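You operate a simulated robot arm through the tools that you are given. There is no shell and no other tool. Be economical: measure what you need, move in short steps, check, and stop when the job is done.

You run a simulated robot arm. Do the job below in one go: nothing can be reset, and whatever is moved stays where it is left.

JOB
Stop the ice maker, even out its two pressures, unhook the red hose and restart.
Fine: bypass valve open till red and blue gauge agree, then shut; red coupling on the rig's ledge, red cap on its port; the blue hose stays. Where these are worked on the way, their far stop is far enough and under half their travel is too little: bypass valve.

The check looks at the end state, three seconds after you hand in, the way a careful person would. Anything else that was tipped, shoved, dropped, spilled or broken makes it a failure. Lids that push on must go on centred and level and be pressed home; caps that screw on are set level and turned clockwise until they are tight.

ROBOT AND FRAMES
A 7-joint arm with a two-finger parallel gripper on a trunk, on a base that drives. Base frame: it is fixed to the floor where the robot stands at the start and does not move with it; the origin is under the middle of the robot, x ahead of it, y to its left, z up. Units: m, degrees, N and s.
Its first joint turns from -166.0 to 166.0 degrees. Places, roughly: black valve knob [0.9, 0.7, 1.3]; blue brake pedal [0.7, -0.5, 0.1]; blue coupling (3x3x6 cm) [1.2, 0.1, 0.9]; blue gauge [0.9, 0.6, 1.4]; blue hose [-3.1, -2.2, 0]; blue valve knob [0.9, 0.6, 1.3]; blue-ringed port [1.2, 0.1, 0.9]; bypass valve [1.2, -0.1, 0.9]; drain valve [0.8, -0.5, 0.3]; drop key [0.7, -0.1, 0.8]; fan switch [0.8, 0, 0.6]; green switch [0.7, 0, 0.8]; grey valve knob [1, 0.7, 1]; ice maker display [0.7, 0.1, 0.8]; ledge of the rig [0.9, 0.6, 1]; orange valve knob [0.9, 0.7, 0.9]. Payload 3.43 kg.
Tool frame: the origin (TCP) lies between the finger pads and is the grasp point; the fingertips stand 0.034 m ahead of it; z points along the fingers, y is the line along which they close. Largest opening 0.128 m; finger width 0.024, thickness 0.012; the body of the gripper, 0.048 by 0.13 m, starts 0.096 m behind the TCP.
Orientation is told as [roll, pitch, yaw] about the base's x, y, z axes, in that order, counted from this pose: with the fingers straight down and closing along the base's y, the tool's x points along the base's -x, its y along +y and its z along -z.

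CONTROLS
- The arm moves only by the tool drive_tool. Its arguments are lists of equal length, an entry for each row: "linear": the shift along the tool's x, y, z in cm, a list of three; "rotation": the turn, a rotation vector about the tool's x, y, z in rad, a list of three; "fingers": the gripper command, from -1 (fully open) to 1 (shut), values between in proportion. In form: {"linear": [[tx, ty, tz], ...], "rotation": [[rx, ry, rz], ...], "fingers": [fingers, ...]}. A call has 1 to 12 rows; each row is the pose to reach, as a shift and turn from the pose commanded when the call began, along the tool's axes at that moment. Rows are played at 5 a second. More than 0.05 m and 8.6 degrees between two rows, or a gripper value outside its range, and nothing of the call is played. Where a pose cannot be reached the arm comes as near as it can. A force on the tool above 70 N (or 10 N above the force at the start of the call, whichever is more), or a blocked arm, ends the call early, and 0.2 s more pass. Each finger travels about 0.153 m/s and halts on what it meets, pressing with about 28 N; the grip force reading is that of the motor and also rises with nothing between the fingers. The clock runs only during rows and for 0.2 s after the last one: add rows that repeat a pose to give the fingers time. The reply holds the time, the measured pose of the TCP, the force on the tool along the base axes, the opening and the grip force, in the units named above and with some noise, with the torque about the TCP (base axes, N m) and any sound that the robot's microphone picked up.
- Cameras (640 x 400 px; columns grow to the right, rows downward): "scene" is now at [0.2, 0.2234, 1.3704]; the picture's right is [-0.06, -1.00, 0.00], its down [-0.54, 0.03, -0.84] and it looks along [0.84, -0.05, -0.54] (base axes); focal length 286 px, centre (320, 200). "wrist" rides on the gripper at [0.076, -0.011, -0.16] in the tool frame; the picture's right is [0.15, 0.99, 0.00], its down [-0.88, 0.13, -0.46] and it looks along [-0.45, 0.07, 0.89] (tool axes); focal length 234 px, centre (320, 200). There is no depth. A picture from a camera that has moved, and an enlarged one, comes with that camera's place and axes in the base frame and with its lens.
- snapshot(camera): a new picture of that camera. It takes no simulated time.
- steer(legs): drives the robot by 1 to 6 legs, each [ahead, turn to the left] in m and degrees, along the robot's own axes; the way and the turn of a leg run together, so that a leg with both is an arc; at most 1.5 m and 180 degrees a leg. The arm and the cameras ride along, it lands a little off, and it stops where it bumps. It gives what a move gives.
- pan_tilt(pan, tilt): turns the head with the scene camera to pan (to the left, within 120 degrees either way) and tilt (down, from -29 to 69), counted from straight ahead of the robot. It gives what a move gives.
- inspect(camera, box): a new picture of the part [left, top, right, bottom] of that camera's present view, enlarged. It takes no simulated time.
- sign_off(): hands the job in; it is judged then, once.

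Go step by step. Nothing tells you exact positions but the pictures and the camera data: compare them with the known pose of the tool, close in by small moves and look again before you grip or let go. The budget is 120 turns and 98 pictures, counting those below and the enlarged ones. Unless the task says otherwise, let go and move clear before handing in, and close with one line.

The tools are called after "Request:" as a command line: name --argument value ..., lists and objects as JSON in quotes. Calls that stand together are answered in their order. drive_tool: Moves the arm, as the interface text tells. Its arguments: {"type":"object","properties":{"linear":{"type":"array","items":{"type":"array","items":{"type":"number"}}},"rotation":{"type":"array","items":{"type":"array","items":{"type":"number"}}},"fingers":{"type":"array","items":{"type":"number"}}},"required":["linear","rotation","fingers"]} The other tools are called the same way: steer (legs) drives the base; pan_tilt (pan, tilt) turns the head that bears the scene camera; snapshot (camera) takes a picture; inspect (camera, box) takes an enlarged picture of a part of a camera's view; sign_off () hands the job in.

At the start:

```text
time: 0.0
eef_pos: [0.5504, 0.1752, 1.2222]
ee_rot: [0.0, 0.1, 0.2]
wrist_force: [1.2, 0.0, 0.5]
wrist_torque: [0.03, 0.02, 0.0]
finger_gap: 0.1281
grasp_force: 0.0
robot x, y, heading: [0.0017, -0.0036, 0.3]
head pan, tilt: [-3.5, 32.0]
```

scene: 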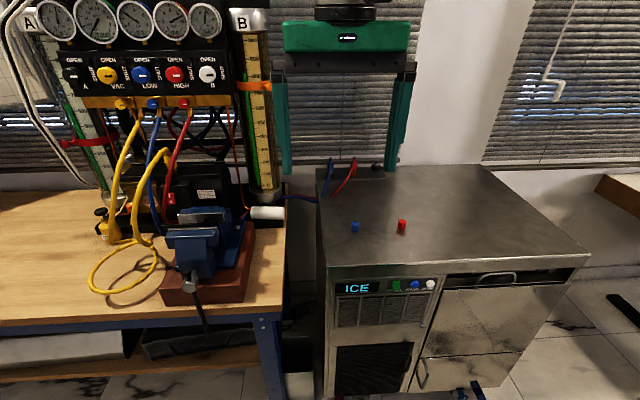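
wrist: 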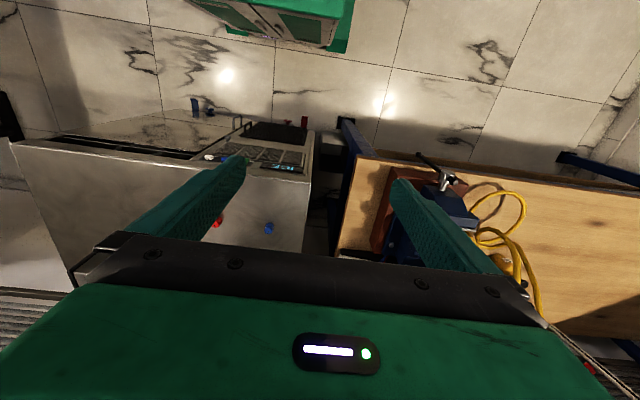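

I see a manifold rig on a bench at left and the ice maker at right, with two hoses going onto its back ports and loose caps on top. I'll look closer at the panel, the hoses and the gauges first.

Request:
inspect --camera "scene" --box '[300, 140, 460, 240]'

Request:
inspect --camera "scene" --box '[320, 265, 480, 365]'

Request:
inspect --camera "scene" --box '[20, 0, 300, 175]'

```text
4.00 times, centred on (380, 190) of scene
camera zoom: at [0.2, 0.2234, 1.3704], right [-0.06, -1.0, 0.0], down [-0.54, 0.03, -0.84], along [0.84, -0.05, -0.54], focal length 1144 px, centre (80, 240)
```

zoom: 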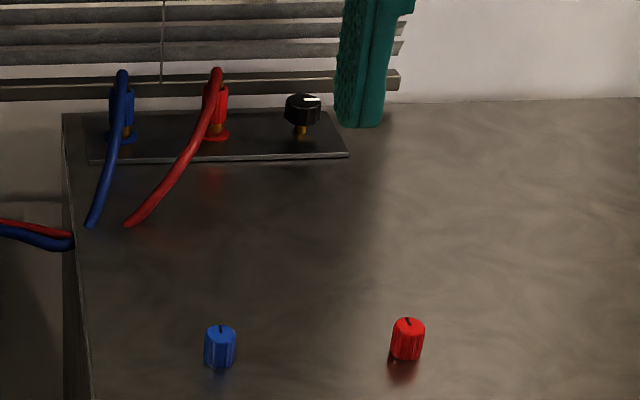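

```text
4.00 times, centred on (400, 315) of scene
camera zoom: at [0.2, 0.2234, 1.3704], right [-0.06, -1.0, 0.0], down [-0.54, 0.03, -0.84], along [0.84, -0.05, -0.54], focal length 1144 px, centre (0, -260)
```

zoom: 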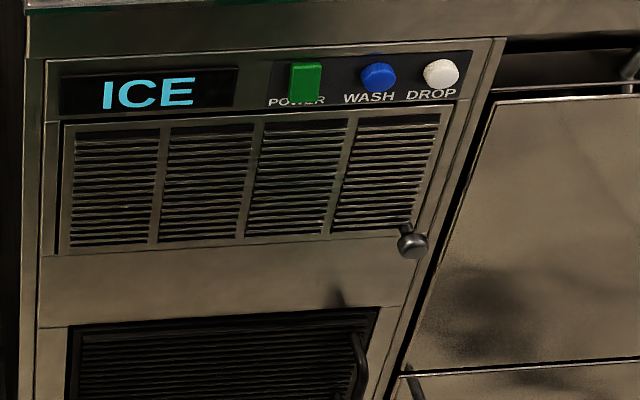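

```text
2.29 times, centred on (160, 88) of scene
camera zoom: at [0.2, 0.2234, 1.3704], right [-0.06, -1.0, 0.0], down [-0.54, 0.03, -0.84], along [0.84, -0.05, -0.54], focal length 654 px, centre (686, 457)
```

zoom: 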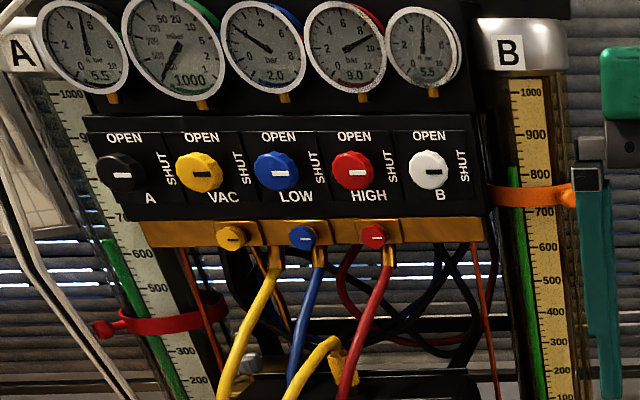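

The power switch is at roughly [0.7, 0, 0.77]; gauges read about 2 and 9. I'll zoom in on the switch, the valve and the ledge.

Request:
inspect --camera "scene" --box '[384, 274, 440, 309]'

Request:
inspect --camera "scene" --box '[320, 152, 400, 202]'

Request:
inspect --camera "scene" --box '[80, 90, 300, 228]'

```text
11.43 times, centred on (412, 292) of scene
camera zoom: at [0.2, 0.2234, 1.3704], right [-0.06, -1.0, 0.0], down [-0.54, 0.03, -0.84], along [0.84, -0.05, -0.54], focal length 3269 px, centre (-731, -846)
```

zoom: 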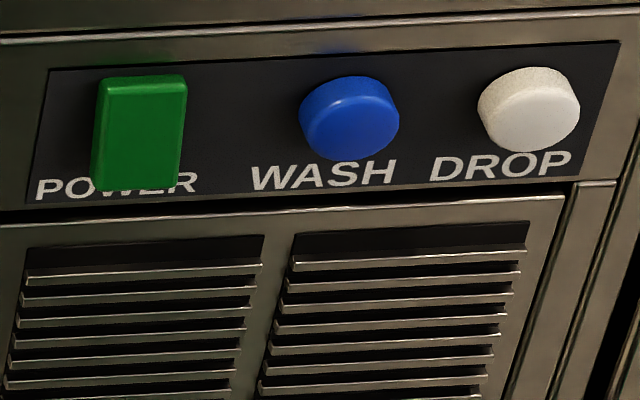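

```text
8.00 times, centred on (360, 177) of scene
camera zoom: at [0.2, 0.2234, 1.3704], right [-0.06, -1.0, 0.0], down [-0.54, 0.03, -0.84], along [0.84, -0.05, -0.54], focal length 2288 px, centre (0, 384)
```

zoom: 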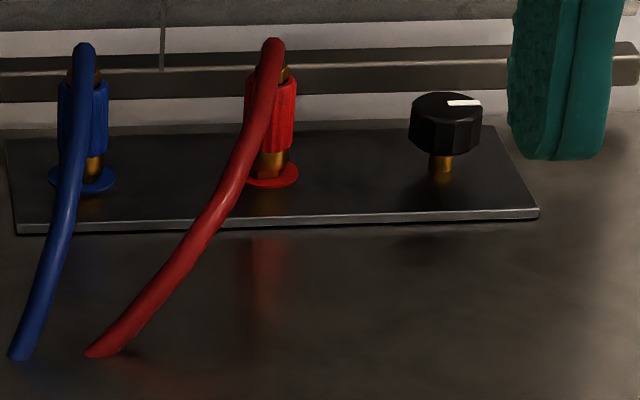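

```text
2.90 times, centred on (190, 159) of scene
camera zoom: at [0.2, 0.2234, 1.3704], right [-0.06, -1.0, 0.0], down [-0.54, 0.03, -0.84], along [0.84, -0.05, -0.54], focal length 829 px, centre (697, 319)
```

zoom: 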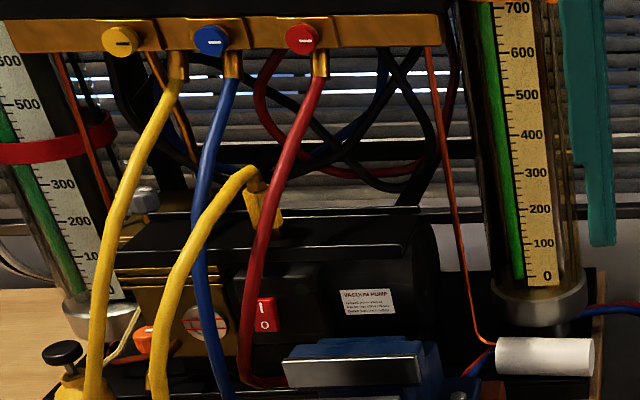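

The rocker looks to be at about y=-0.01, z=0.77 on a front at x≈0.7. I'll bring the closed gripper in front of it, fingers pointing forward.

Request:
drive_tool --linear '[[0, -1.7, 3.5], [0, -3.4, 7], [0, -5, 10.5], [0, -6.7, 14], [0, -8.4, 17.5], [0, -10.1, 21], [0, -11.8, 24.5], [0, -13.5, 28], [0, -15.1, 31.5], [0, -16.8, 35], [0, -18.5, 38.5], [0, -18.5, 41]]' --rotation '[[0, -0.14, 0], [0, -0.28, 0], [0, -0.42, 0], [0, -0.56, 0], [0, -0.7, 0], [0, -0.84, 0], [0, -0.98, 0], [0, -1.12, 0], [0, -1.26, 0], [0, -1.4, 0], [0, -1.5, 0], [0, -1.57, 0]]' --fingers '[1, 1, 1, 1, 1, 1, 1, 1, 1, 1, 1, 1]'

Request:
snapshot --camera "wrist"

Request:
snapshot --camera "scene"

```text
time: 2.2
eef_pos: [0.546, 0.2375, 0.913]
ee_rot: [30.1, -51.8, -31.6]
wrist_force: [-0.2, 0.6, -0.2]
wrist_torque: [-0.02, 0.0, -0.04]
finger_gap: 0.0
grasp_force: 28.4
out of reach, approached as far as the arm can: row 6, 7, 8, 9, 10, 11
robot x, y, heading: [0.0004, -0.0071, -0.1]
head pan, tilt: [-3.5, 32.0]
stopped in row 11: the arm was blocked; the commanded pose is now the measured one
```

```text
89 pictures are left
camera wrist: at [0.3717, 0.2399, 0.9339], right [0.04, 0.98, 0.19], down [0.1, -0.19, 0.98], along [0.99, -0.02, -0.1], focal length 234 px, centre (320, 200)
```

wrist: 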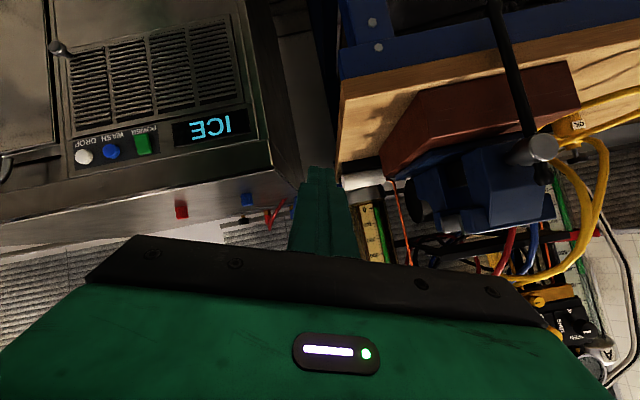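

```text
88 pictures are left
camera scene: at [0.2149, 0.2055, 1.371], right [-0.06, -1.0, -0.01], down [-0.55, 0.04, -0.83], along [0.83, -0.04, -0.55], focal length 286 px, centre (320, 200)
```

scene: 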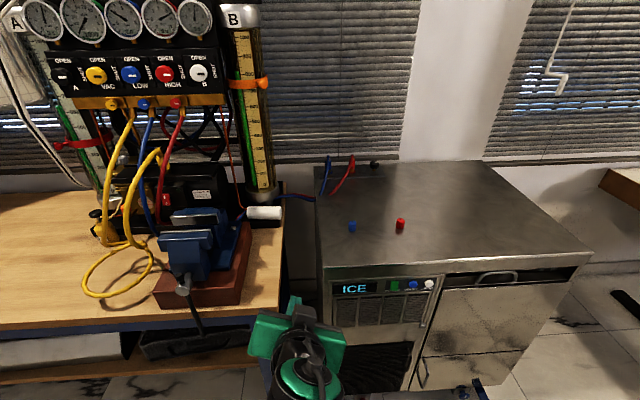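

The arm ran into its limits that close in. I'll back up 0.2 m so it can reach forward more comfortably, then straighten the tool.

Request:
steer --legs '[[-0.2, 0]]'

```text
time: 3.8
eef_pos: [0.3443, 0.2345, 0.9138]
ee_rot: [31.8, -51.4, -32.5]
wrist_force: [-0.9, 0.4, 0.6]
wrist_torque: [0.03, -0.04, 0.0]
finger_gap: 0.0004
grasp_force: 28.5
robot x, y, heading: [-0.1986, -0.0071, -0.2]
head pan, tilt: [-3.5, 32.0]
```

Now straighten the tool to about 70° forward and bring it in front of the switch.

Request:
drive_tool --linear '[[-1.26, -3.05, 2.65], [-2.52, -6.1, 5.3], [-3.78, -9.15, 7.95], [-5.04, -12.2, 10.6], [-6.3, -15.25, 13.25], [-7.56, -18.3, 15.9], [-8.82, -21.4, 18.6], [-10.1, -24.4, 21.2]]' --rotation '[[0.006, -0.028, -0.044], [0.0125, -0.056, -0.088], [0.019, -0.084, -0.132], [0.025, -0.112, -0.175], [0.031, -0.14, -0.22], [0.038, -0.17, -0.263], [0.044, -0.197, -0.307], [0.05, -0.225, -0.351]]' --fingers '[1, 1, 1, 1, 1, 1, 1, 1]'

Request:
snapshot --camera "wrist"

Request:
snapshot --camera "scene"

```text
time: 4.7
eef_pos: [0.349, 0.2595, 0.9247]
ee_rot: [29.9, -56.8, -20.7]
wrist_force: [0.5, -0.9, -0.2]
wrist_torque: [0.04, -0.01, 0.01]
finger_gap: 0.0
grasp_force: 28.0
out of reach, approached as far as the arm can: row 1, 2, 3, 4
robot x, y, heading: [-0.2009, -0.0061, 0.0]
head pan, tilt: [-3.5, 32.0]
stopped in row 4: the arm was blocked; the commanded pose is now the measured one
```

```text
87 pictures are left
camera wrist: at [0.1766, 0.2303, 0.933], right [-0.16, 0.98, 0.15], down [0.05, -0.14, 0.99], along [0.99, 0.16, -0.03], focal length 234 px, centre (320, 200)
```

wrist: 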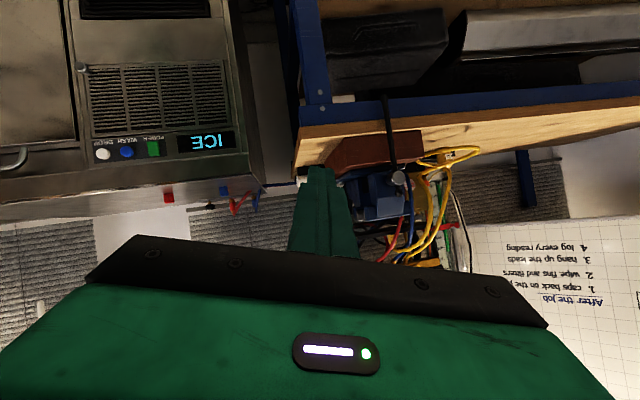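

```text
86 pictures are left
camera scene: at [0.011, 0.1966, 1.373], right [-0.06, -1.0, -0.02], down [-0.55, 0.05, -0.83], along [0.83, -0.04, -0.55], focal length 286 px, centre (320, 200)
```

scene: 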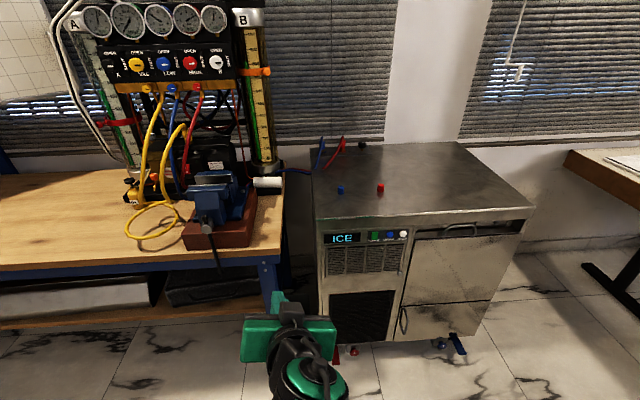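

The arm is in a cramped wrist configuration. I'll undo it: lift and return to a gentler pitch, then extend farther out.

Request:
drive_tool --linear '[[-2.9, -1.4, -0.4], [-5.7, -2.8, -0.8], [-8.6, -4.3, -1.2], [-11.4, -5.7, -1.5], [-14.3, -7.1, -1.9], [-17.2, -8.5, -2.3], [-20, -10, -2.7], [-22.9, -11.4, -3.1]]' --rotation '[[0.032, 0.065, -0.017], [0.065, 0.129, -0.034], [0.097, 0.194, -0.051], [0.13, 0.258, -0.068], [0.162, 0.322, -0.086], [0.194, 0.387, -0.103], [0.227, 0.452, -0.12], [0.259, 0.516, -0.137]]' --fingers '[1, 1, 1, 1, 1, 1, 1, 1]'

```text
time: 6.5
eef_pos: [0.4383, 0.1256, 1.1053]
ee_rot: [-2.1, -30.9, 1.4]
wrist_force: [0.3, 0.1, -0.4]
wrist_torque: [0.03, 0.0, 0.01]
finger_gap: 0.0
grasp_force: 27.9
out of reach, approached as far as the arm can: row 1
robot x, y, heading: [-0.2008, -0.0075, 0.1]
head pan, tilt: [-3.5, 32.0]
```

Request:
drive_tool --linear '[[-0.25, -2.1, 3.2], [-0.5, -4.2, 6.3], [-0.75, -6.3, 9.5], [-1, -8.4, 12.6], [-1.2, -10.5, 15.8], [-1.45, -12.5, 19]]' --rotation '[[0, -0.06, 0], [0, -0.12, 0], [0, -0.18, 0], [0, -0.24, 0], [0, -0.29, 0], [0, -0.35, 0]]' --fingers '[1, 1, 1, 1, 1, 1]'

Request:
snapshot --camera "wrist"

```text
time: 7.9
eef_pos: [0.5489, -0.0046, 0.9543]
ee_rot: [-3.0, -51.1, 2.3]
wrist_force: [0.4, 0.8, 0.6]
wrist_torque: [0.0, 0.03, 0.0]
finger_gap: 0.0001
grasp_force: 27.9
robot x, y, heading: [-0.203, -0.0075, -0.0]
head pan, tilt: [-3.5, 32.0]
```

```text
85 pictures are left
camera wrist: at [0.3795, -0.0154, 0.9944], right [-0.09, 0.98, -0.15], down [0.2, 0.16, 0.97], along [0.98, 0.06, -0.21], focal length 234 px, centre (320, 200)
```

wrist: 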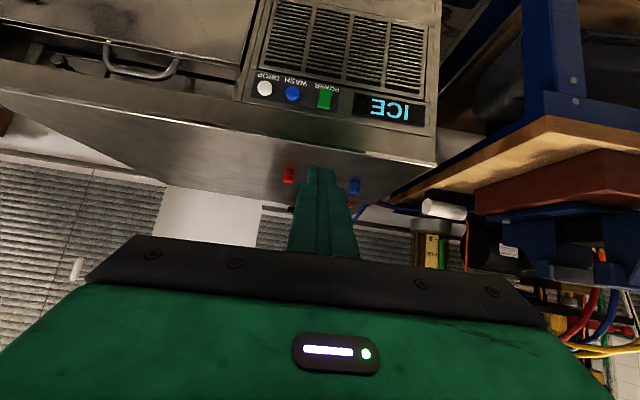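

Request:
inspect --camera "wrist" --box '[240, 70, 440, 195]'

Request:
inspect --camera "wrist" --box '[300, 80, 348, 110]'

```text
3.20 times, centred on (340, 132) of wrist
camera zoom: at [0.3795, -0.0154, 0.9944], right [-0.09, 0.98, -0.15], down [0.2, 0.16, 0.97], along [0.98, 0.06, -0.21], focal length 749 px, centre (256, 416)
```

zoom: 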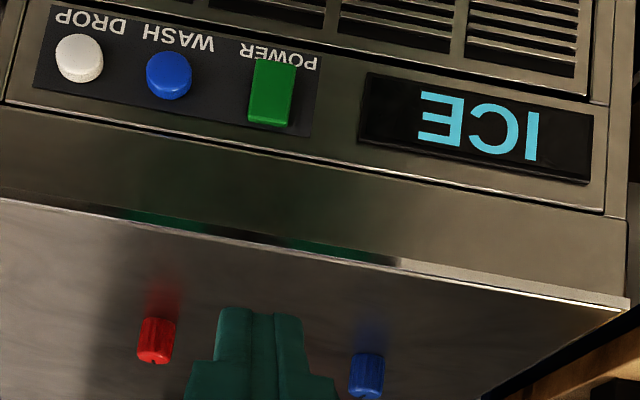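

```text
13.33 times, centred on (324, 95) of wrist
camera zoom: at [0.3795, -0.0154, 0.9944], right [-0.09, 0.98, -0.15], down [0.2, 0.16, 0.97], along [0.98, 0.06, -0.21], focal length 3122 px, centre (267, 1600)
```

zoom: 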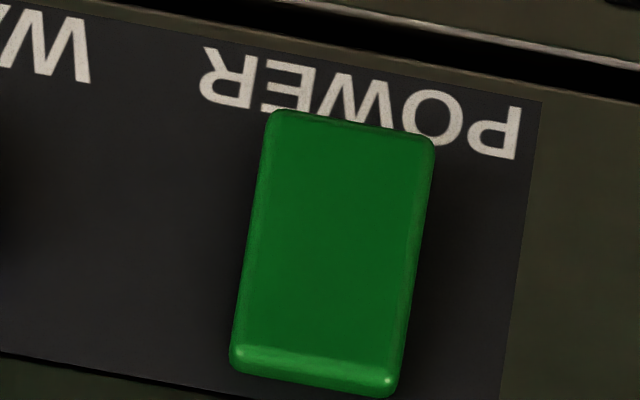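

The rocker's lower (label) end stands out, so pressing that end should switch it off. I'll bring the fingertips level with its lower end at a steeper forward pitch, still short of contact.

Request:
drive_tool --linear '[[1.9, -0.1, 2.85], [3.8, -0.2, 5.7], [5.75, -0.3, 8.55], [7.7, -0.4, 11.4], [9.6, -0.5, 14.2], [11.5, -0.6, 17.1]]' --rotation '[[0, -0.055, 0], [0, -0.11, 0], [0, -0.165, 0], [0, -0.22, 0], [0, -0.275, 0], [0, -0.33, 0]]' --fingers '[1, 1, 1, 1, 1, 1]'

Request:
snapshot --camera "wrist"

Request:
snapshot --camera "scene"

```text
time: 9.5
eef_pos: [0.6211, 0.0327, 0.8509]
ee_rot: [44.8, -71.5, -41.8]
wrist_force: [1.3, -0.4, -0.8]
wrist_torque: [0.03, -0.12, -0.04]
finger_gap: 0.0004
grasp_force: 27.5
out of reach, approached as far as the arm can: row 2, 3
robot x, y, heading: [-0.1988, -0.0071, -0.0]
head pan, tilt: [-3.5, 32.0]
stopped in row 6: the arm was blocked; the commanded pose is now the measured one
```

```text
82 pictures are left
camera wrist: at [0.4489, 0.0258, 0.8111], right [-0.06, 0.99, 0.08], down [-0.24, -0.09, 0.97], along [0.97, 0.04, 0.24], focal length 234 px, centre (320, 200)
```

wrist: 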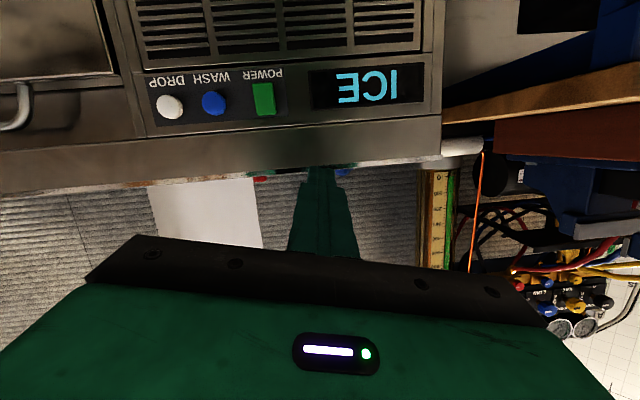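

```text
81 pictures are left
camera scene: at [0.0004, 0.2234, 1.3701], right [-0.06, -1.0, 0.0], down [-0.54, 0.03, -0.84], along [0.84, -0.05, -0.54], focal length 286 px, centre (320, 200)
```

scene: 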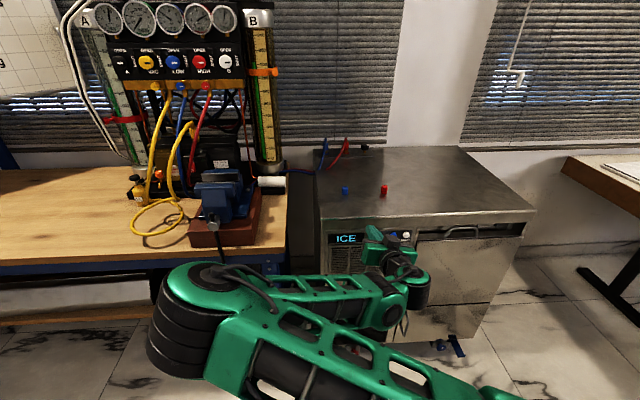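

Near-horizontal pitch isn't reachable that low. I'll use about 40° forward pitch, pulling back a little first.

Request:
drive_tool --linear '[[0.4, -0.8, -1], [0.8, -1.5, -1.9], [1.25, -2.3, -2.9], [1.7, -3.1, -3.9], [2.1, -3.8, -4.8], [2.5, -4.6, -5.8]]' --rotation '[[0.024, 0.105, -0.03], [0.048, 0.211, -0.06], [0.072, 0.317, -0.09], [0.095, 0.422, -0.121], [0.119, 0.528, -0.151], [0.143, 0.633, -0.181]]' --fingers '[1, 1, 1, 1, 1, 1]'

```text
time: 10.9
eef_pos: [0.5581, -0.0111, 0.8298]
ee_rot: [0.0, -39.9, 0.0]
wrist_force: [-0.2, -1.1, -0.4]
wrist_torque: [0.02, 0.04, 0.02]
finger_gap: 0.0002
grasp_force: 28.1
out of reach, approached as far as the arm can: row 1, 2
robot x, y, heading: [-0.2015, -0.0036, -0.0]
head pan, tilt: [-3.5, 32.0]
```

Request:
drive_tool --linear '[[-0.7, 0, 2.9], [-1.3, 0, 5.9], [-2, 0, 8.8]]' --rotation '[[0, 0, 0], [0, 0, 0], [0, 0, 0]]' --fingers '[1, 1, 1]'

Request:
snapshot --camera "wrist"

Request:
inspect --camera "scene" --box '[300, 200, 460, 300]'

```text
time: 11.7
eef_pos: [0.6302, -0.0106, 0.7739]
ee_rot: [0.0, -40.3, 0.1]
wrist_force: [0.0, -1.0, 0.2]
wrist_torque: [0.0, 0.02, 0.02]
finger_gap: 0.0
grasp_force: 27.8
robot x, y, heading: [-0.2028, -0.0038, 0.1]
head pan, tilt: [-3.5, 32.0]
```

```text
80 pictures are left
camera wrist: at [0.4708, -0.0228, 0.8454], right [-0.11, 0.99, -0.09], down [0.38, 0.13, 0.92], along [0.92, 0.07, -0.39], focal length 234 px, centre (320, 200)
```

wrist: 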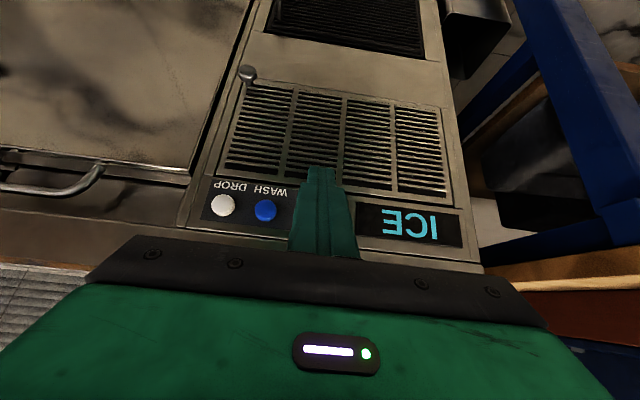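

```text
4.00 times, centred on (380, 250) of scene
camera zoom: at [-0.0011, 0.2231, 1.3704], right [-0.06, -1.0, 0.0], down [-0.54, 0.03, -0.84], along [0.84, -0.05, -0.54], focal length 1144 px, centre (80, 0)
```

zoom: 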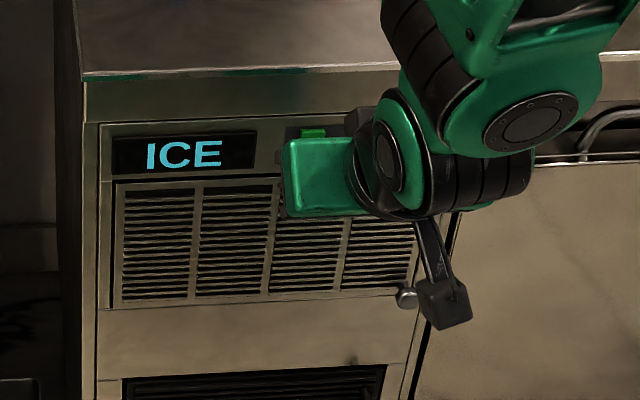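

Fingertips are lined up in front of the rocker's lower half. I'll press forward slowly.

Request:
drive_tool --linear '[[-0.77, 0, 0.64], [-1.15, 0, 0.96], [-1.53, 0, 1.29], [-1.76, 0, 1.48], [-1.99, 0, 1.67]]' --rotation '[[0, 0, 0], [0, 0, 0], [0, 0, 0], [0, 0, 0], [0, 0, 0]]' --fingers '[1, 1, 1, 1, 1]'

```text
time: 12.9
eef_pos: [0.6561, -0.0106, 0.7748]
ee_rot: [0.0, -40.1, -0.1]
wrist_force: [0.9, -0.4, 0.0]
wrist_torque: [0.0, -0.01, 0.0]
finger_gap: 0.0002
grasp_force: 28.0
robot x, y, heading: [-0.2013, -0.0047, -0.1]
head pan, tilt: [-3.5, 32.0]
```

Request:
drive_tool --linear '[[-0.38, 0, 0.32], [-0.77, 0, 0.64], [-1.0, 0, 0.84], [-1.23, 0, 1.03], [-1.53, 0, 1.29]]' --rotation '[[0, 0, 0], [0, 0, 0], [0, 0, 0], [0, 0, 0], [0, 0, 0]]' --fingers '[1, 1, 1, 1, 1]'

Request:
snapshot --camera "wrist"

```text
time: 14.1
eef_pos: [0.6683, -0.0111, 0.7718]
ee_rot: [-0.2, -39.4, 0.0]
wrist_force: [-63.0, -0.6, 9.2]
wrist_torque: [0.0, 0.86, 0.02]
finger_gap: 0.0
grasp_force: 28.1
robot x, y, heading: [-0.2001, -0.0089, -0.3]
head pan, tilt: [-3.5, 32.0]
```

```text
78 pictures are left
camera wrist: at [0.5106, -0.0225, 0.8456], right [-0.11, 0.99, -0.09], down [0.39, 0.13, 0.91], along [0.91, 0.07, -0.4], focal length 234 px, centre (320, 200)
```

wrist: 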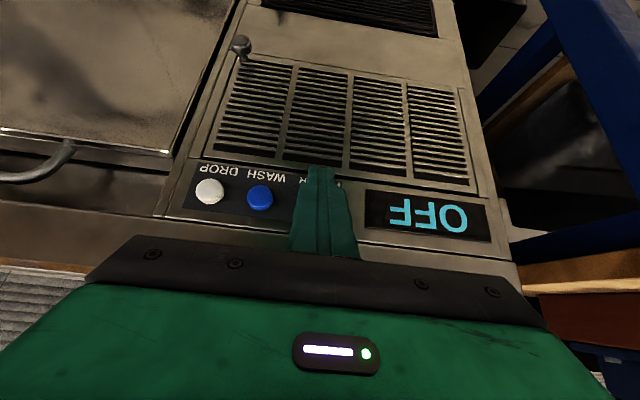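

The display now reads OFF. I'll back off and lift the arm, returning to fingers-down.

Request:
drive_tool --linear '[[2.3, 0, -1.9], [4.6, 0, -3.9], [6.9, 0, -5.8], [4.0, 0, -9.3], [1.1, 0, -12.7], [-1.8, 0, -16.2], [-4.7, 0, -19.6], [-7.6, 0, -23], [-10.5, 0, -26.5], [-13.4, 0, -29.9], [-16.2, 0, -33.4]]' --rotation '[[0, 0, 0], [0, 0, 0], [0, 0, 0], [0, 0.0875, 0], [0, 0.175, 0], [0, 0.2625, 0], [0, 0.35, 0], [0, 0.4375, 0], [0, 0.525, 0], [0, 0.6125, 0], [0, 0.7, 0]]' --fingers '[1, 1, 1, 1, 1, 1, 1, 1, 1, 1, 1]'

Request:
snapshot --camera "wrist"

Request:
snapshot --camera "scene"

```text
time: 16.5
eef_pos: [0.5856, -0.0111, 1.135]
ee_rot: [0.0, -0.1, 0.1]
wrist_force: [0.0, 0.5, 0.3]
wrist_torque: [0.0, 0.02, 0.0]
finger_gap: 0.0
grasp_force: 27.8
robot x, y, heading: [-0.1994, -0.003, -0.2]
head pan, tilt: [-3.5, 32.0]
```

```text
77 pictures are left
camera wrist: at [0.5103, -0.0224, 1.2933], right [-0.15, 0.99, 0.0], down [0.88, 0.13, 0.46], along [0.45, 0.07, -0.89], focal length 234 px, centre (320, 200)
```

wrist: 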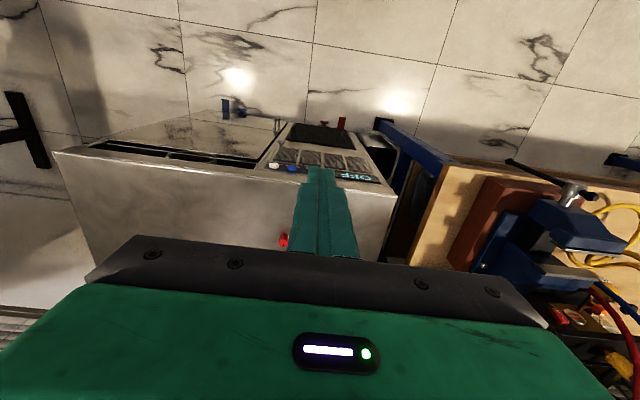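

```text
76 pictures are left
camera scene: at [-0.0007, 0.2231, 1.3704], right [-0.06, -1.0, 0.0], down [-0.54, 0.03, -0.84], along [0.84, -0.05, -0.54], focal length 286 px, centre (320, 200)
```

scene: 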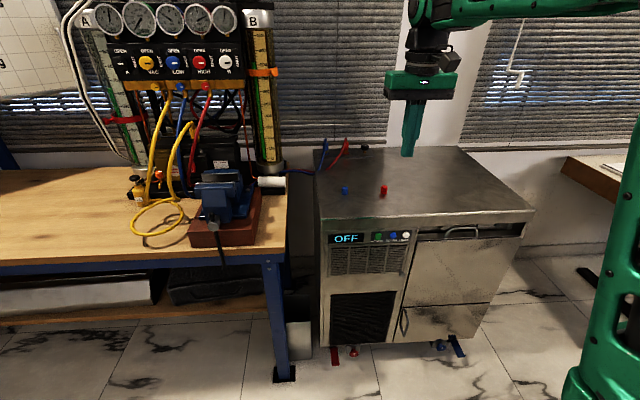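

The machine is off; I place the valve at about [1.19,-0.05,0.88], the red coupling at about [1.19,0.03,0.88] and the red cap at about [0.846,-0.054,0.86]. I'll drive forward to reach them and check clearance with the head tilted down.

Request:
steer --legs '[[0.4, 0]]'

Request:
pan_tilt --pan -20 --tilt 60

Request:
snapshot --camera "scene"

```text
time: 19.0
eef_pos: [0.9785, -0.0136, 1.1348]
ee_rot: [0.0, -0.1, -0.2]
wrist_force: [0.8, -0.6, -0.2]
wrist_torque: [0.0, 0.01, 0.04]
finger_gap: 0.0
grasp_force: 28.1
robot x, y, heading: [0.1948, -0.0056, -0.1]
head pan, tilt: [-3.5, 32.0]
```

```text
time: 19.9
eef_pos: [0.9651, -0.0133, 1.1459]
ee_rot: [0.0, -0.7, -0.2]
wrist_force: [0.2, 0.1, -0.2]
wrist_torque: [0.01, 0.0, -0.01]
finger_gap: 0.0
grasp_force: 28.4
robot x, y, heading: [0.1937, -0.0108, -0.3]
head pan, tilt: [-20.0, 60.0]
```

```text
75 pictures are left
camera scene: at [0.3666, 0.2046, 1.3319], right [-0.34, -0.94, 0.0], down [-0.82, 0.3, -0.49], along [0.46, -0.17, -0.87], focal length 286 px, centre (320, 200)
```

scene: 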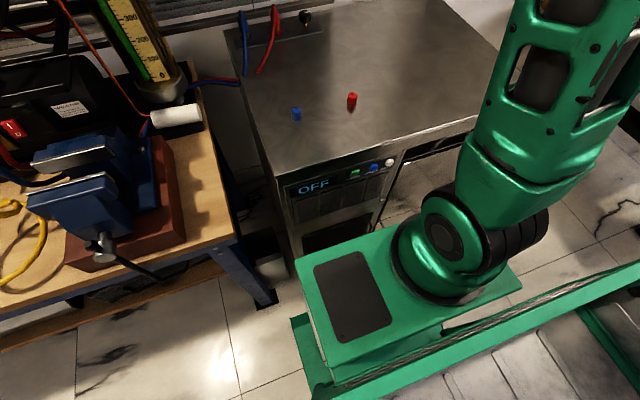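

There's roughly 10 cm between the robot's front and the machine. I'll creep 5 cm closer.

Request:
steer --legs '[[0.05, 0]]'

Request:
pan_tilt --pan -15 --tilt 35

Request:
snapshot --camera "scene"

Request:
snapshot --camera "wrist"

```text
time: 20.8
eef_pos: [1.0158, -0.0127, 1.1449]
ee_rot: [0.0, -0.7, 0.0]
wrist_force: [-0.2, -0.3, -1.5]
wrist_torque: [0.03, -0.01, -0.01]
finger_gap: 0.0
grasp_force: 27.7
robot x, y, heading: [0.2417, -0.0058, -0.1]
head pan, tilt: [-20.0, 60.0]
```

```text
time: 21.7
eef_pos: [1.0004, -0.0124, 1.1533]
ee_rot: [0.1, -1.5, -0.1]
wrist_force: [-0.8, 0.1, 0.8]
wrist_torque: [0.02, 0.03, 0.02]
finger_gap: 0.0
grasp_force: 27.7
robot x, y, heading: [0.244, -0.0092, -0.4]
head pan, tilt: [-15.0, 35.0]
```

```text
74 pictures are left
camera scene: at [0.4396, 0.2043, 1.3658], right [-0.26, -0.96, 0.0], down [-0.57, 0.15, -0.81], along [0.78, -0.21, -0.59], focal length 286 px, centre (320, 200)
```

scene: 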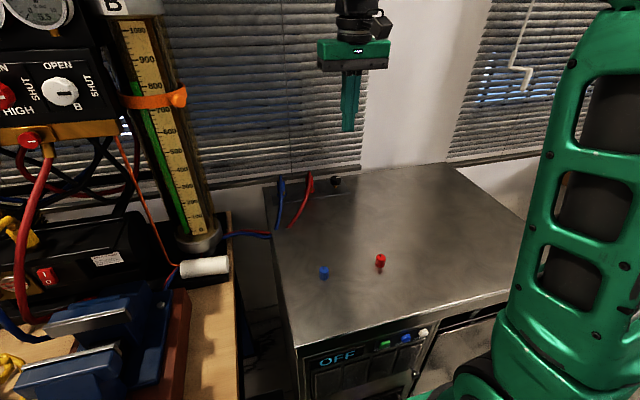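

```text
73 pictures are left
camera wrist: at [0.9221, -0.0246, 1.31], right [-0.14, 0.99, 0.0], down [0.87, 0.13, 0.48], along [0.47, 0.07, -0.88], focal length 234 px, centre (320, 200)
```

wrist: 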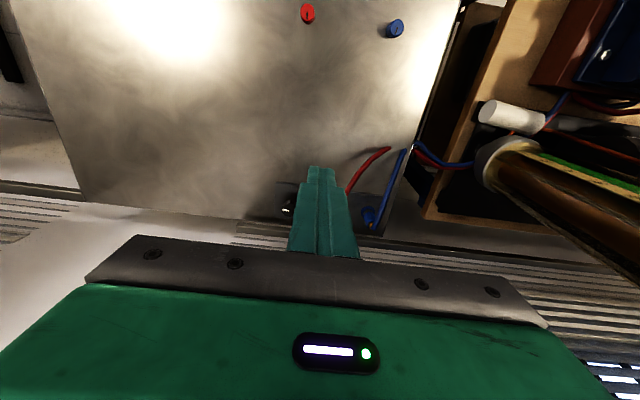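

Request:
inspect --camera "scene" --box '[260, 160, 356, 220]'

Request:
inspect --camera "wrist" --box '[260, 130, 420, 230]'

```text
6.67 times, centred on (308, 190) of scene
camera zoom: at [0.4396, 0.2043, 1.3658], right [-0.26, -0.96, 0.0], down [-0.57, 0.15, -0.81], along [0.78, -0.21, -0.59], focal length 1907 px, centre (400, 267)
```

zoom: 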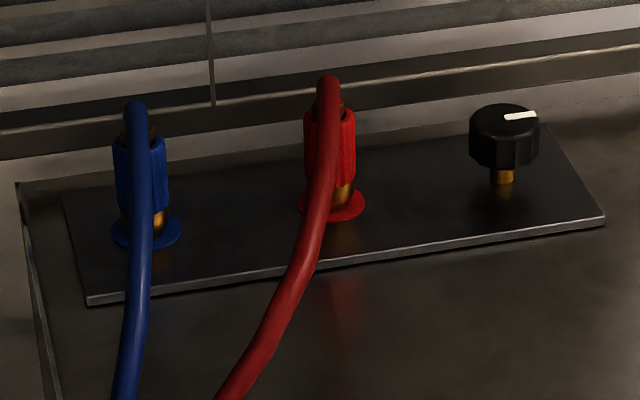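

```text
4.00 times, centred on (340, 180) of wrist
camera zoom: at [0.9221, -0.0246, 1.31], right [-0.14, 0.99, 0.0], down [0.87, 0.13, 0.48], along [0.47, 0.07, -0.88], focal length 937 px, centre (240, 280)
```

zoom: 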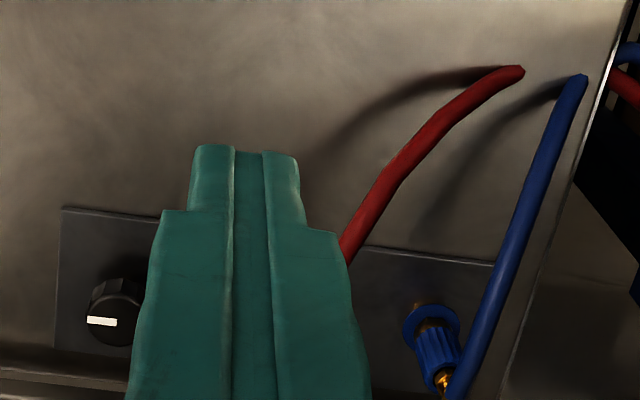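

Knob top is at about [1.18,-0.048,0.882], pointer toward -y (shut, open is counter-clockwise). I'll move above it, fingers half open and pre-turned 40° clockwise.

Request:
drive_tool --linear '[[-3.6, -0.7, 0], [-7.2, -1.4, 0], [-10.8, -2.2, 3], [-14.4, -2.9, 6], [-18, -3.6, 9], [-18, -3.6, 12], [-18, -3.6, 15], [-18, -3.6, 18]]' --rotation '[[0, 0.01, 0.1], [0, 0.02, 0.2], [0, 0.026, 0.3], [0, 0.026, 0.4], [0, 0.026, 0.5], [0, 0.026, 0.6], [0, 0.026, 0.7], [0, 0.026, 0.7]]' --fingers '[0.06, 0.06, 0.06, 0.06, 0.06, 0.06, 0.06, 0.06]'

Request:
snapshot --camera "wrist"

Request:
inspect --camera "scene" --box '[250, 110, 410, 210]'

```text
time: 23.5
eef_pos: [1.186, -0.0494, 0.979]
ee_rot: [0.4, 0.2, -40.3]
wrist_force: [-0.3, 0.3, 0.6]
wrist_torque: [-0.03, -0.04, -0.01]
finger_gap: 0.0603
grasp_force: 0.1
robot x, y, heading: [0.2474, -0.0079, -0.1]
head pan, tilt: [-15.0, 35.0]
```

```text
70 pictures are left
camera wrist: at [1.1212, -0.0105, 1.1368], right [0.53, 0.85, 0.01], down [0.76, -0.47, 0.45], along [0.39, -0.23, -0.89], focal length 234 px, centre (320, 200)
```

wrist: 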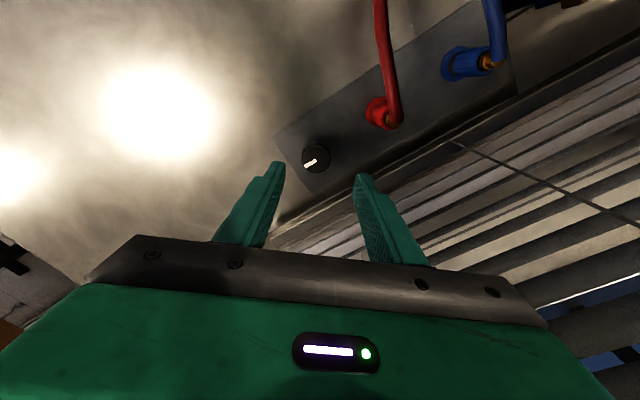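

```text
4.00 times, centred on (330, 160) of scene
camera zoom: at [0.4396, 0.2043, 1.3658], right [-0.26, -0.96, 0.0], down [-0.56, 0.15, -0.81], along [0.78, -0.21, -0.58], focal length 1144 px, centre (280, 360)
```

zoom: 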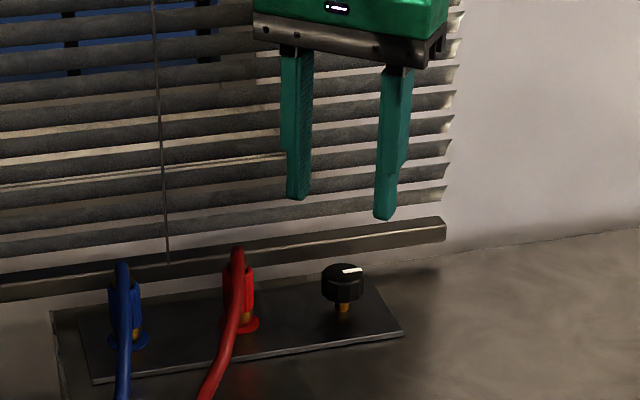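

Request:
drive_tool --linear '[[0, -0.3, 3], [0, -0.3, 6], [0, -0.3, 8.2], [0, -0.3, 8.2]]' --rotation '[[0, 0, 0], [0, 0, 0], [0, 0, 0], [0, 0, 0]]' --fingers '[0.06, 0.06, 0.06, 0.06]'

Request:
snapshot --camera "wrist"

Request:
inspect --camera "scene" --box '[250, 110, 410, 210]'

```text
time: 24.5
eef_pos: [1.1833, -0.051, 0.8959]
ee_rot: [0.2, 0.2, -40.1]
wrist_force: [0.0, 0.1, -0.3]
wrist_torque: [0.03, 0.02, 0.02]
finger_gap: 0.0602
grasp_force: 0.1
robot x, y, heading: [0.2444, -0.0093, -0.2]
head pan, tilt: [-15.0, 35.0]
```

```text
68 pictures are left
camera wrist: at [1.1196, -0.0124, 1.0549], right [0.53, 0.85, 0.01], down [0.76, -0.47, 0.45], along [0.39, -0.23, -0.89], focal length 234 px, centre (320, 200)
```

wrist: 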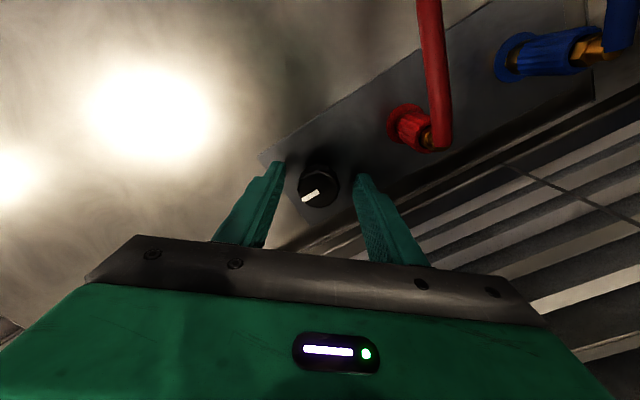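

```text
4.00 times, centred on (330, 160) of scene
camera zoom: at [0.4397, 0.2043, 1.3658], right [-0.26, -0.96, 0.0], down [-0.56, 0.15, -0.81], along [0.78, -0.21, -0.58], focal length 1144 px, centre (280, 360)
```

zoom: 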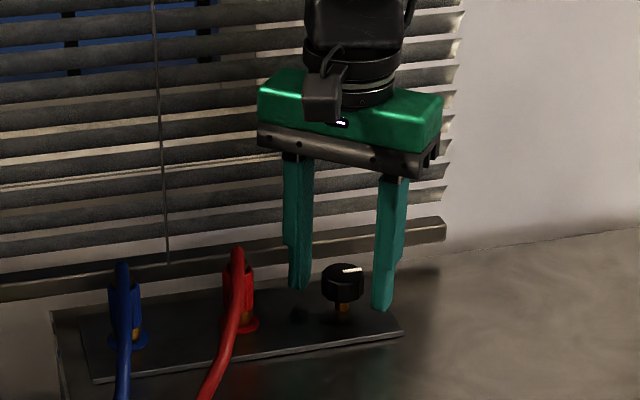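

Fingers straddle the knob. I'll close and turn it counter-clockwise.

Request:
drive_tool --linear '[[0, 0, 0], [0, 0, 0], [0, 0, 0], [0, 0, 0], [0, 0, 0], [0, 0, 0], [0, 0, 0], [0, 0, 0], [0, 0, 0], [0, 0, 0], [0, 0, 0], [0, 0, 0]]' --rotation '[[0, 0, 0], [0, 0, 0], [0, 0, -0.14], [0, 0, -0.28], [0, 0, -0.42], [0, 0, -0.56], [0, 0, -0.7], [0, 0, -0.84], [0, 0, -0.98], [0, 0, -1.12], [0, 0, -1.26], [0, 0, -1.4]]' --fingers '[1, 1, 1, 1, 1, 1, 1, 1, 1, 1, 1, 1]'

Request:
snapshot --camera "wrist"

Request:
inspect --camera "scene" --box '[290, 150, 386, 210]'

```text
time: 27.1
eef_pos: [1.1842, -0.0547, 0.8967]
ee_rot: [0.2, -0.4, 39.8]
wrist_force: [-5.1, -35.4, -6.6]
wrist_torque: [-1.55, 0.16, -0.08]
finger_gap: 0.0335
grasp_force: 44.9
robot x, y, heading: [0.2422, -0.007, -0.4]
head pan, tilt: [-15.0, 35.0]
```

```text
66 pictures are left
camera wrist: at [1.1341, -0.1134, 1.0541], right [-0.75, 0.67, 0.0], down [0.59, 0.66, 0.46], along [0.31, 0.35, -0.89], focal length 234 px, centre (320, 200)
```

wrist: 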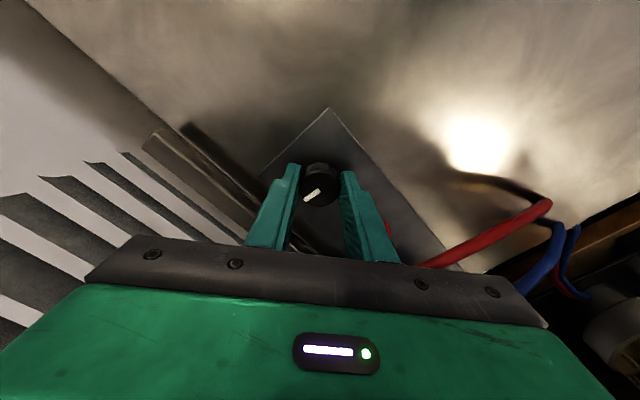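

```text
6.67 times, centred on (338, 180) of scene
camera zoom: at [0.44, 0.2031, 1.366], right [-0.26, -0.96, 0.0], down [-0.56, 0.15, -0.81], along [0.78, -0.21, -0.58], focal length 1907 px, centre (200, 333)
```

zoom: 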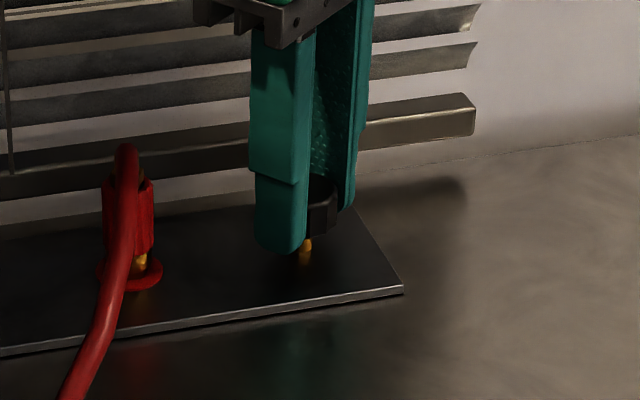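

The knob turned with the gripper by ~80°. I'll push another bit to see whether there's a stop.

Request:
drive_tool --linear '[[0, 0, 0], [0, 0, 0]]' --rotation '[[0, 0, -0.1], [0, 0, -0.2]]' --fingers '[1, 1]'

Request:
inspect --camera "wrist" --box '[240, 140, 400, 240]'

Request:
pan_tilt --pan 38 --tilt 12

Request:
snapshot --camera "scene"

```text
time: 27.7
eef_pos: [1.185, -0.0542, 0.8966]
ee_rot: [0.1, -0.6, 51.1]
wrist_force: [-4.1, -32.9, -12.6]
wrist_torque: [1.69, -4.61, -2.4]
finger_gap: 0.0337
grasp_force: 45.0
robot x, y, heading: [0.2399, -0.0075, -0.4]
head pan, tilt: [-15.0, 35.0]
```

```text
4.00 times, centred on (320, 190) of wrist
camera zoom: at [1.1464, -0.1222, 1.054], right [-0.86, 0.51, 0.0], down [0.45, 0.76, 0.46], along [0.24, 0.4, -0.89], focal length 937 px, centre (320, 240)
```

zoom: 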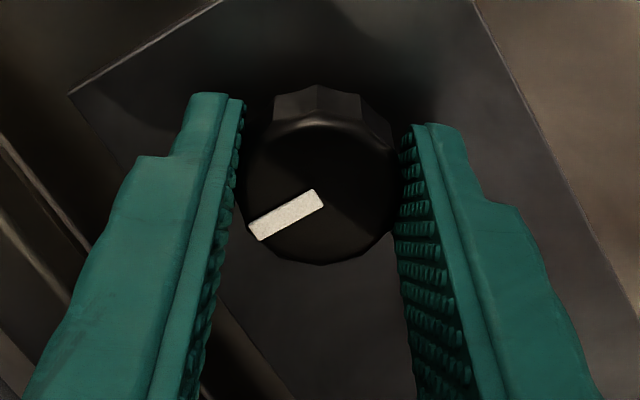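

```text
time: 28.9
eef_pos: [1.185, -0.0533, 0.897]
ee_rot: [0.1, -0.5, 51.1]
wrist_force: [1.3, -32.9, -15.6]
wrist_torque: [-0.25, -8.11, -1.42]
finger_gap: 0.0336
grasp_force: 45.0
robot x, y, heading: [0.2427, -0.0089, -0.1]
head pan, tilt: [38.0, 12.0]
```

```text
63 pictures are left
camera scene: at [0.4294, 0.2832, 1.4031], right [0.61, -0.79, -0.01], down [-0.18, -0.13, -0.98], along [0.77, 0.6, -0.22], focal length 286 px, centre (320, 200)
```

scene: 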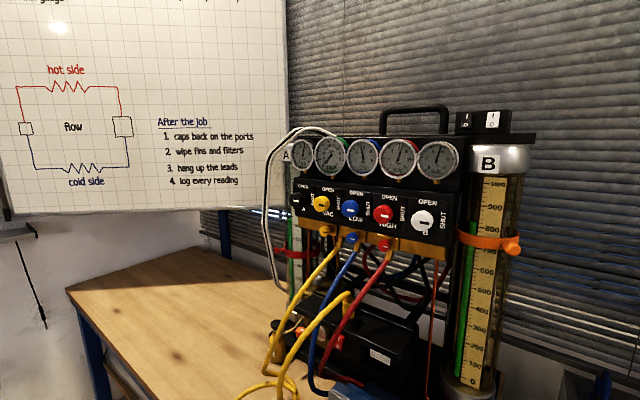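

Request:
inspect --camera "scene" --box '[280, 120, 472, 240]'

Request:
inspect --camera "scene" --box '[240, 220, 480, 370]'

```text
3.33 times, centred on (376, 180) of scene
camera zoom: at [0.4294, 0.2832, 1.4031], right [0.61, -0.79, -0.01], down [-0.18, -0.13, -0.98], along [0.77, 0.6, -0.22], focal length 953 px, centre (133, 267)
```

zoom: 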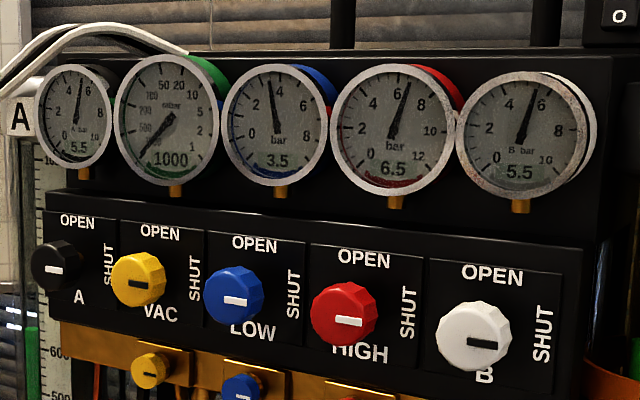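

```text
2.67 times, centred on (360, 295) of scene
camera zoom: at [0.4294, 0.2832, 1.4031], right [0.61, -0.79, -0.01], down [-0.18, -0.13, -0.98], along [0.77, 0.6, -0.22], focal length 763 px, centre (213, -53)
```

zoom: 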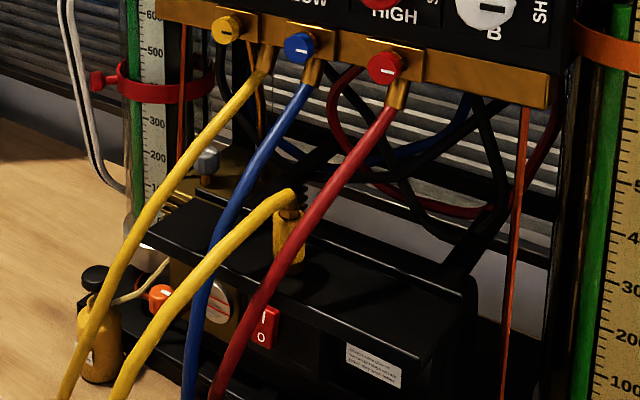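

Gauges are converging (3.5 / 6.5). I'll wait while the valve stays open.

Request:
drive_tool --linear '[[0, 0, 0], [0, 0, 0], [0, 0, 0], [0, 0, 0], [0, 0, 0], [0, 0, 0], [0, 0, 0], [0, 0, 0], [0, 0, 0], [0, 0, 0], [0, 0, 0], [0, 0, 0]]' --rotation '[[0, 0, 0], [0, 0, 0], [0, 0, 0], [0, 0, 0], [0, 0, 0], [0, 0, 0], [0, 0, 0], [0, 0, 0], [0, 0, 0], [0, 0, 0], [0, 0, 0], [0, 0, 0]]' --fingers '[1, 1, 1, 1, 1, 1, 1, 1, 1, 1, 1, 1]'

Request:
drive_tool --linear '[[0, 0, 0], [0, 0, 0], [0, 0, 0], [0, 0, 0], [0, 0, 0], [0, 0, 0], [0, 0, 0], [0, 0, 0], [0, 0, 0], [0, 0, 0], [0, 0, 0], [0, 0, 0]]' --rotation '[[0, 0, 0], [0, 0, 0], [0, 0, 0], [0, 0, 0], [0, 0, 0], [0, 0, 0], [0, 0, 0], [0, 0, 0], [0, 0, 0], [0, 0, 0], [0, 0, 0], [0, 0, 0]]' --fingers '[1, 1, 1, 1, 1, 1, 1, 1, 1, 1, 1, 1]'

Request:
inspect --camera "scene" --box '[280, 120, 472, 240]'

```text
time: 31.5
eef_pos: [1.1849, -0.0546, 0.8963]
ee_rot: [0.1, -0.5, 51.1]
wrist_force: [9.6, -33.5, -4.6]
wrist_torque: [-0.92, -6.46, -1.13]
finger_gap: 0.0337
grasp_force: 45.1
robot x, y, heading: [0.242, -0.0081, -0.1]
head pan, tilt: [38.0, 12.0]
```

```text
time: 34.1
eef_pos: [1.1843, -0.0544, 0.8964]
ee_rot: [0.1, -0.5, 51.1]
wrist_force: [13.8, -33.4, -0.6]
wrist_torque: [-1.05, -5.67, -0.99]
finger_gap: 0.0336
grasp_force: 44.4
robot x, y, heading: [0.2435, -0.0041, -0.2]
head pan, tilt: [38.0, 12.0]
```

```text
3.33 times, centred on (376, 180) of scene
camera zoom: at [0.4293, 0.2833, 1.4031], right [0.61, -0.79, -0.01], down [-0.18, -0.13, -0.98], along [0.77, 0.6, -0.22], focal length 953 px, centre (133, 267)
```

zoom: 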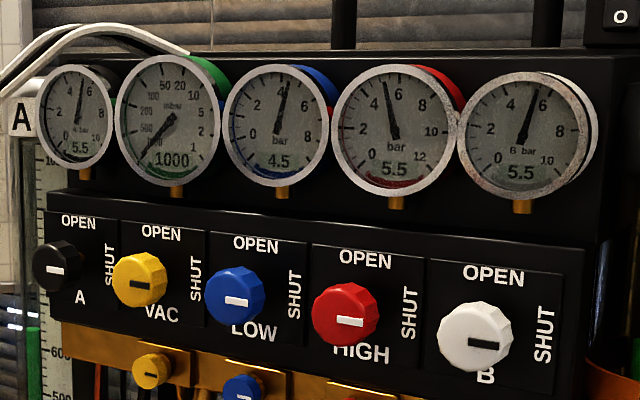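

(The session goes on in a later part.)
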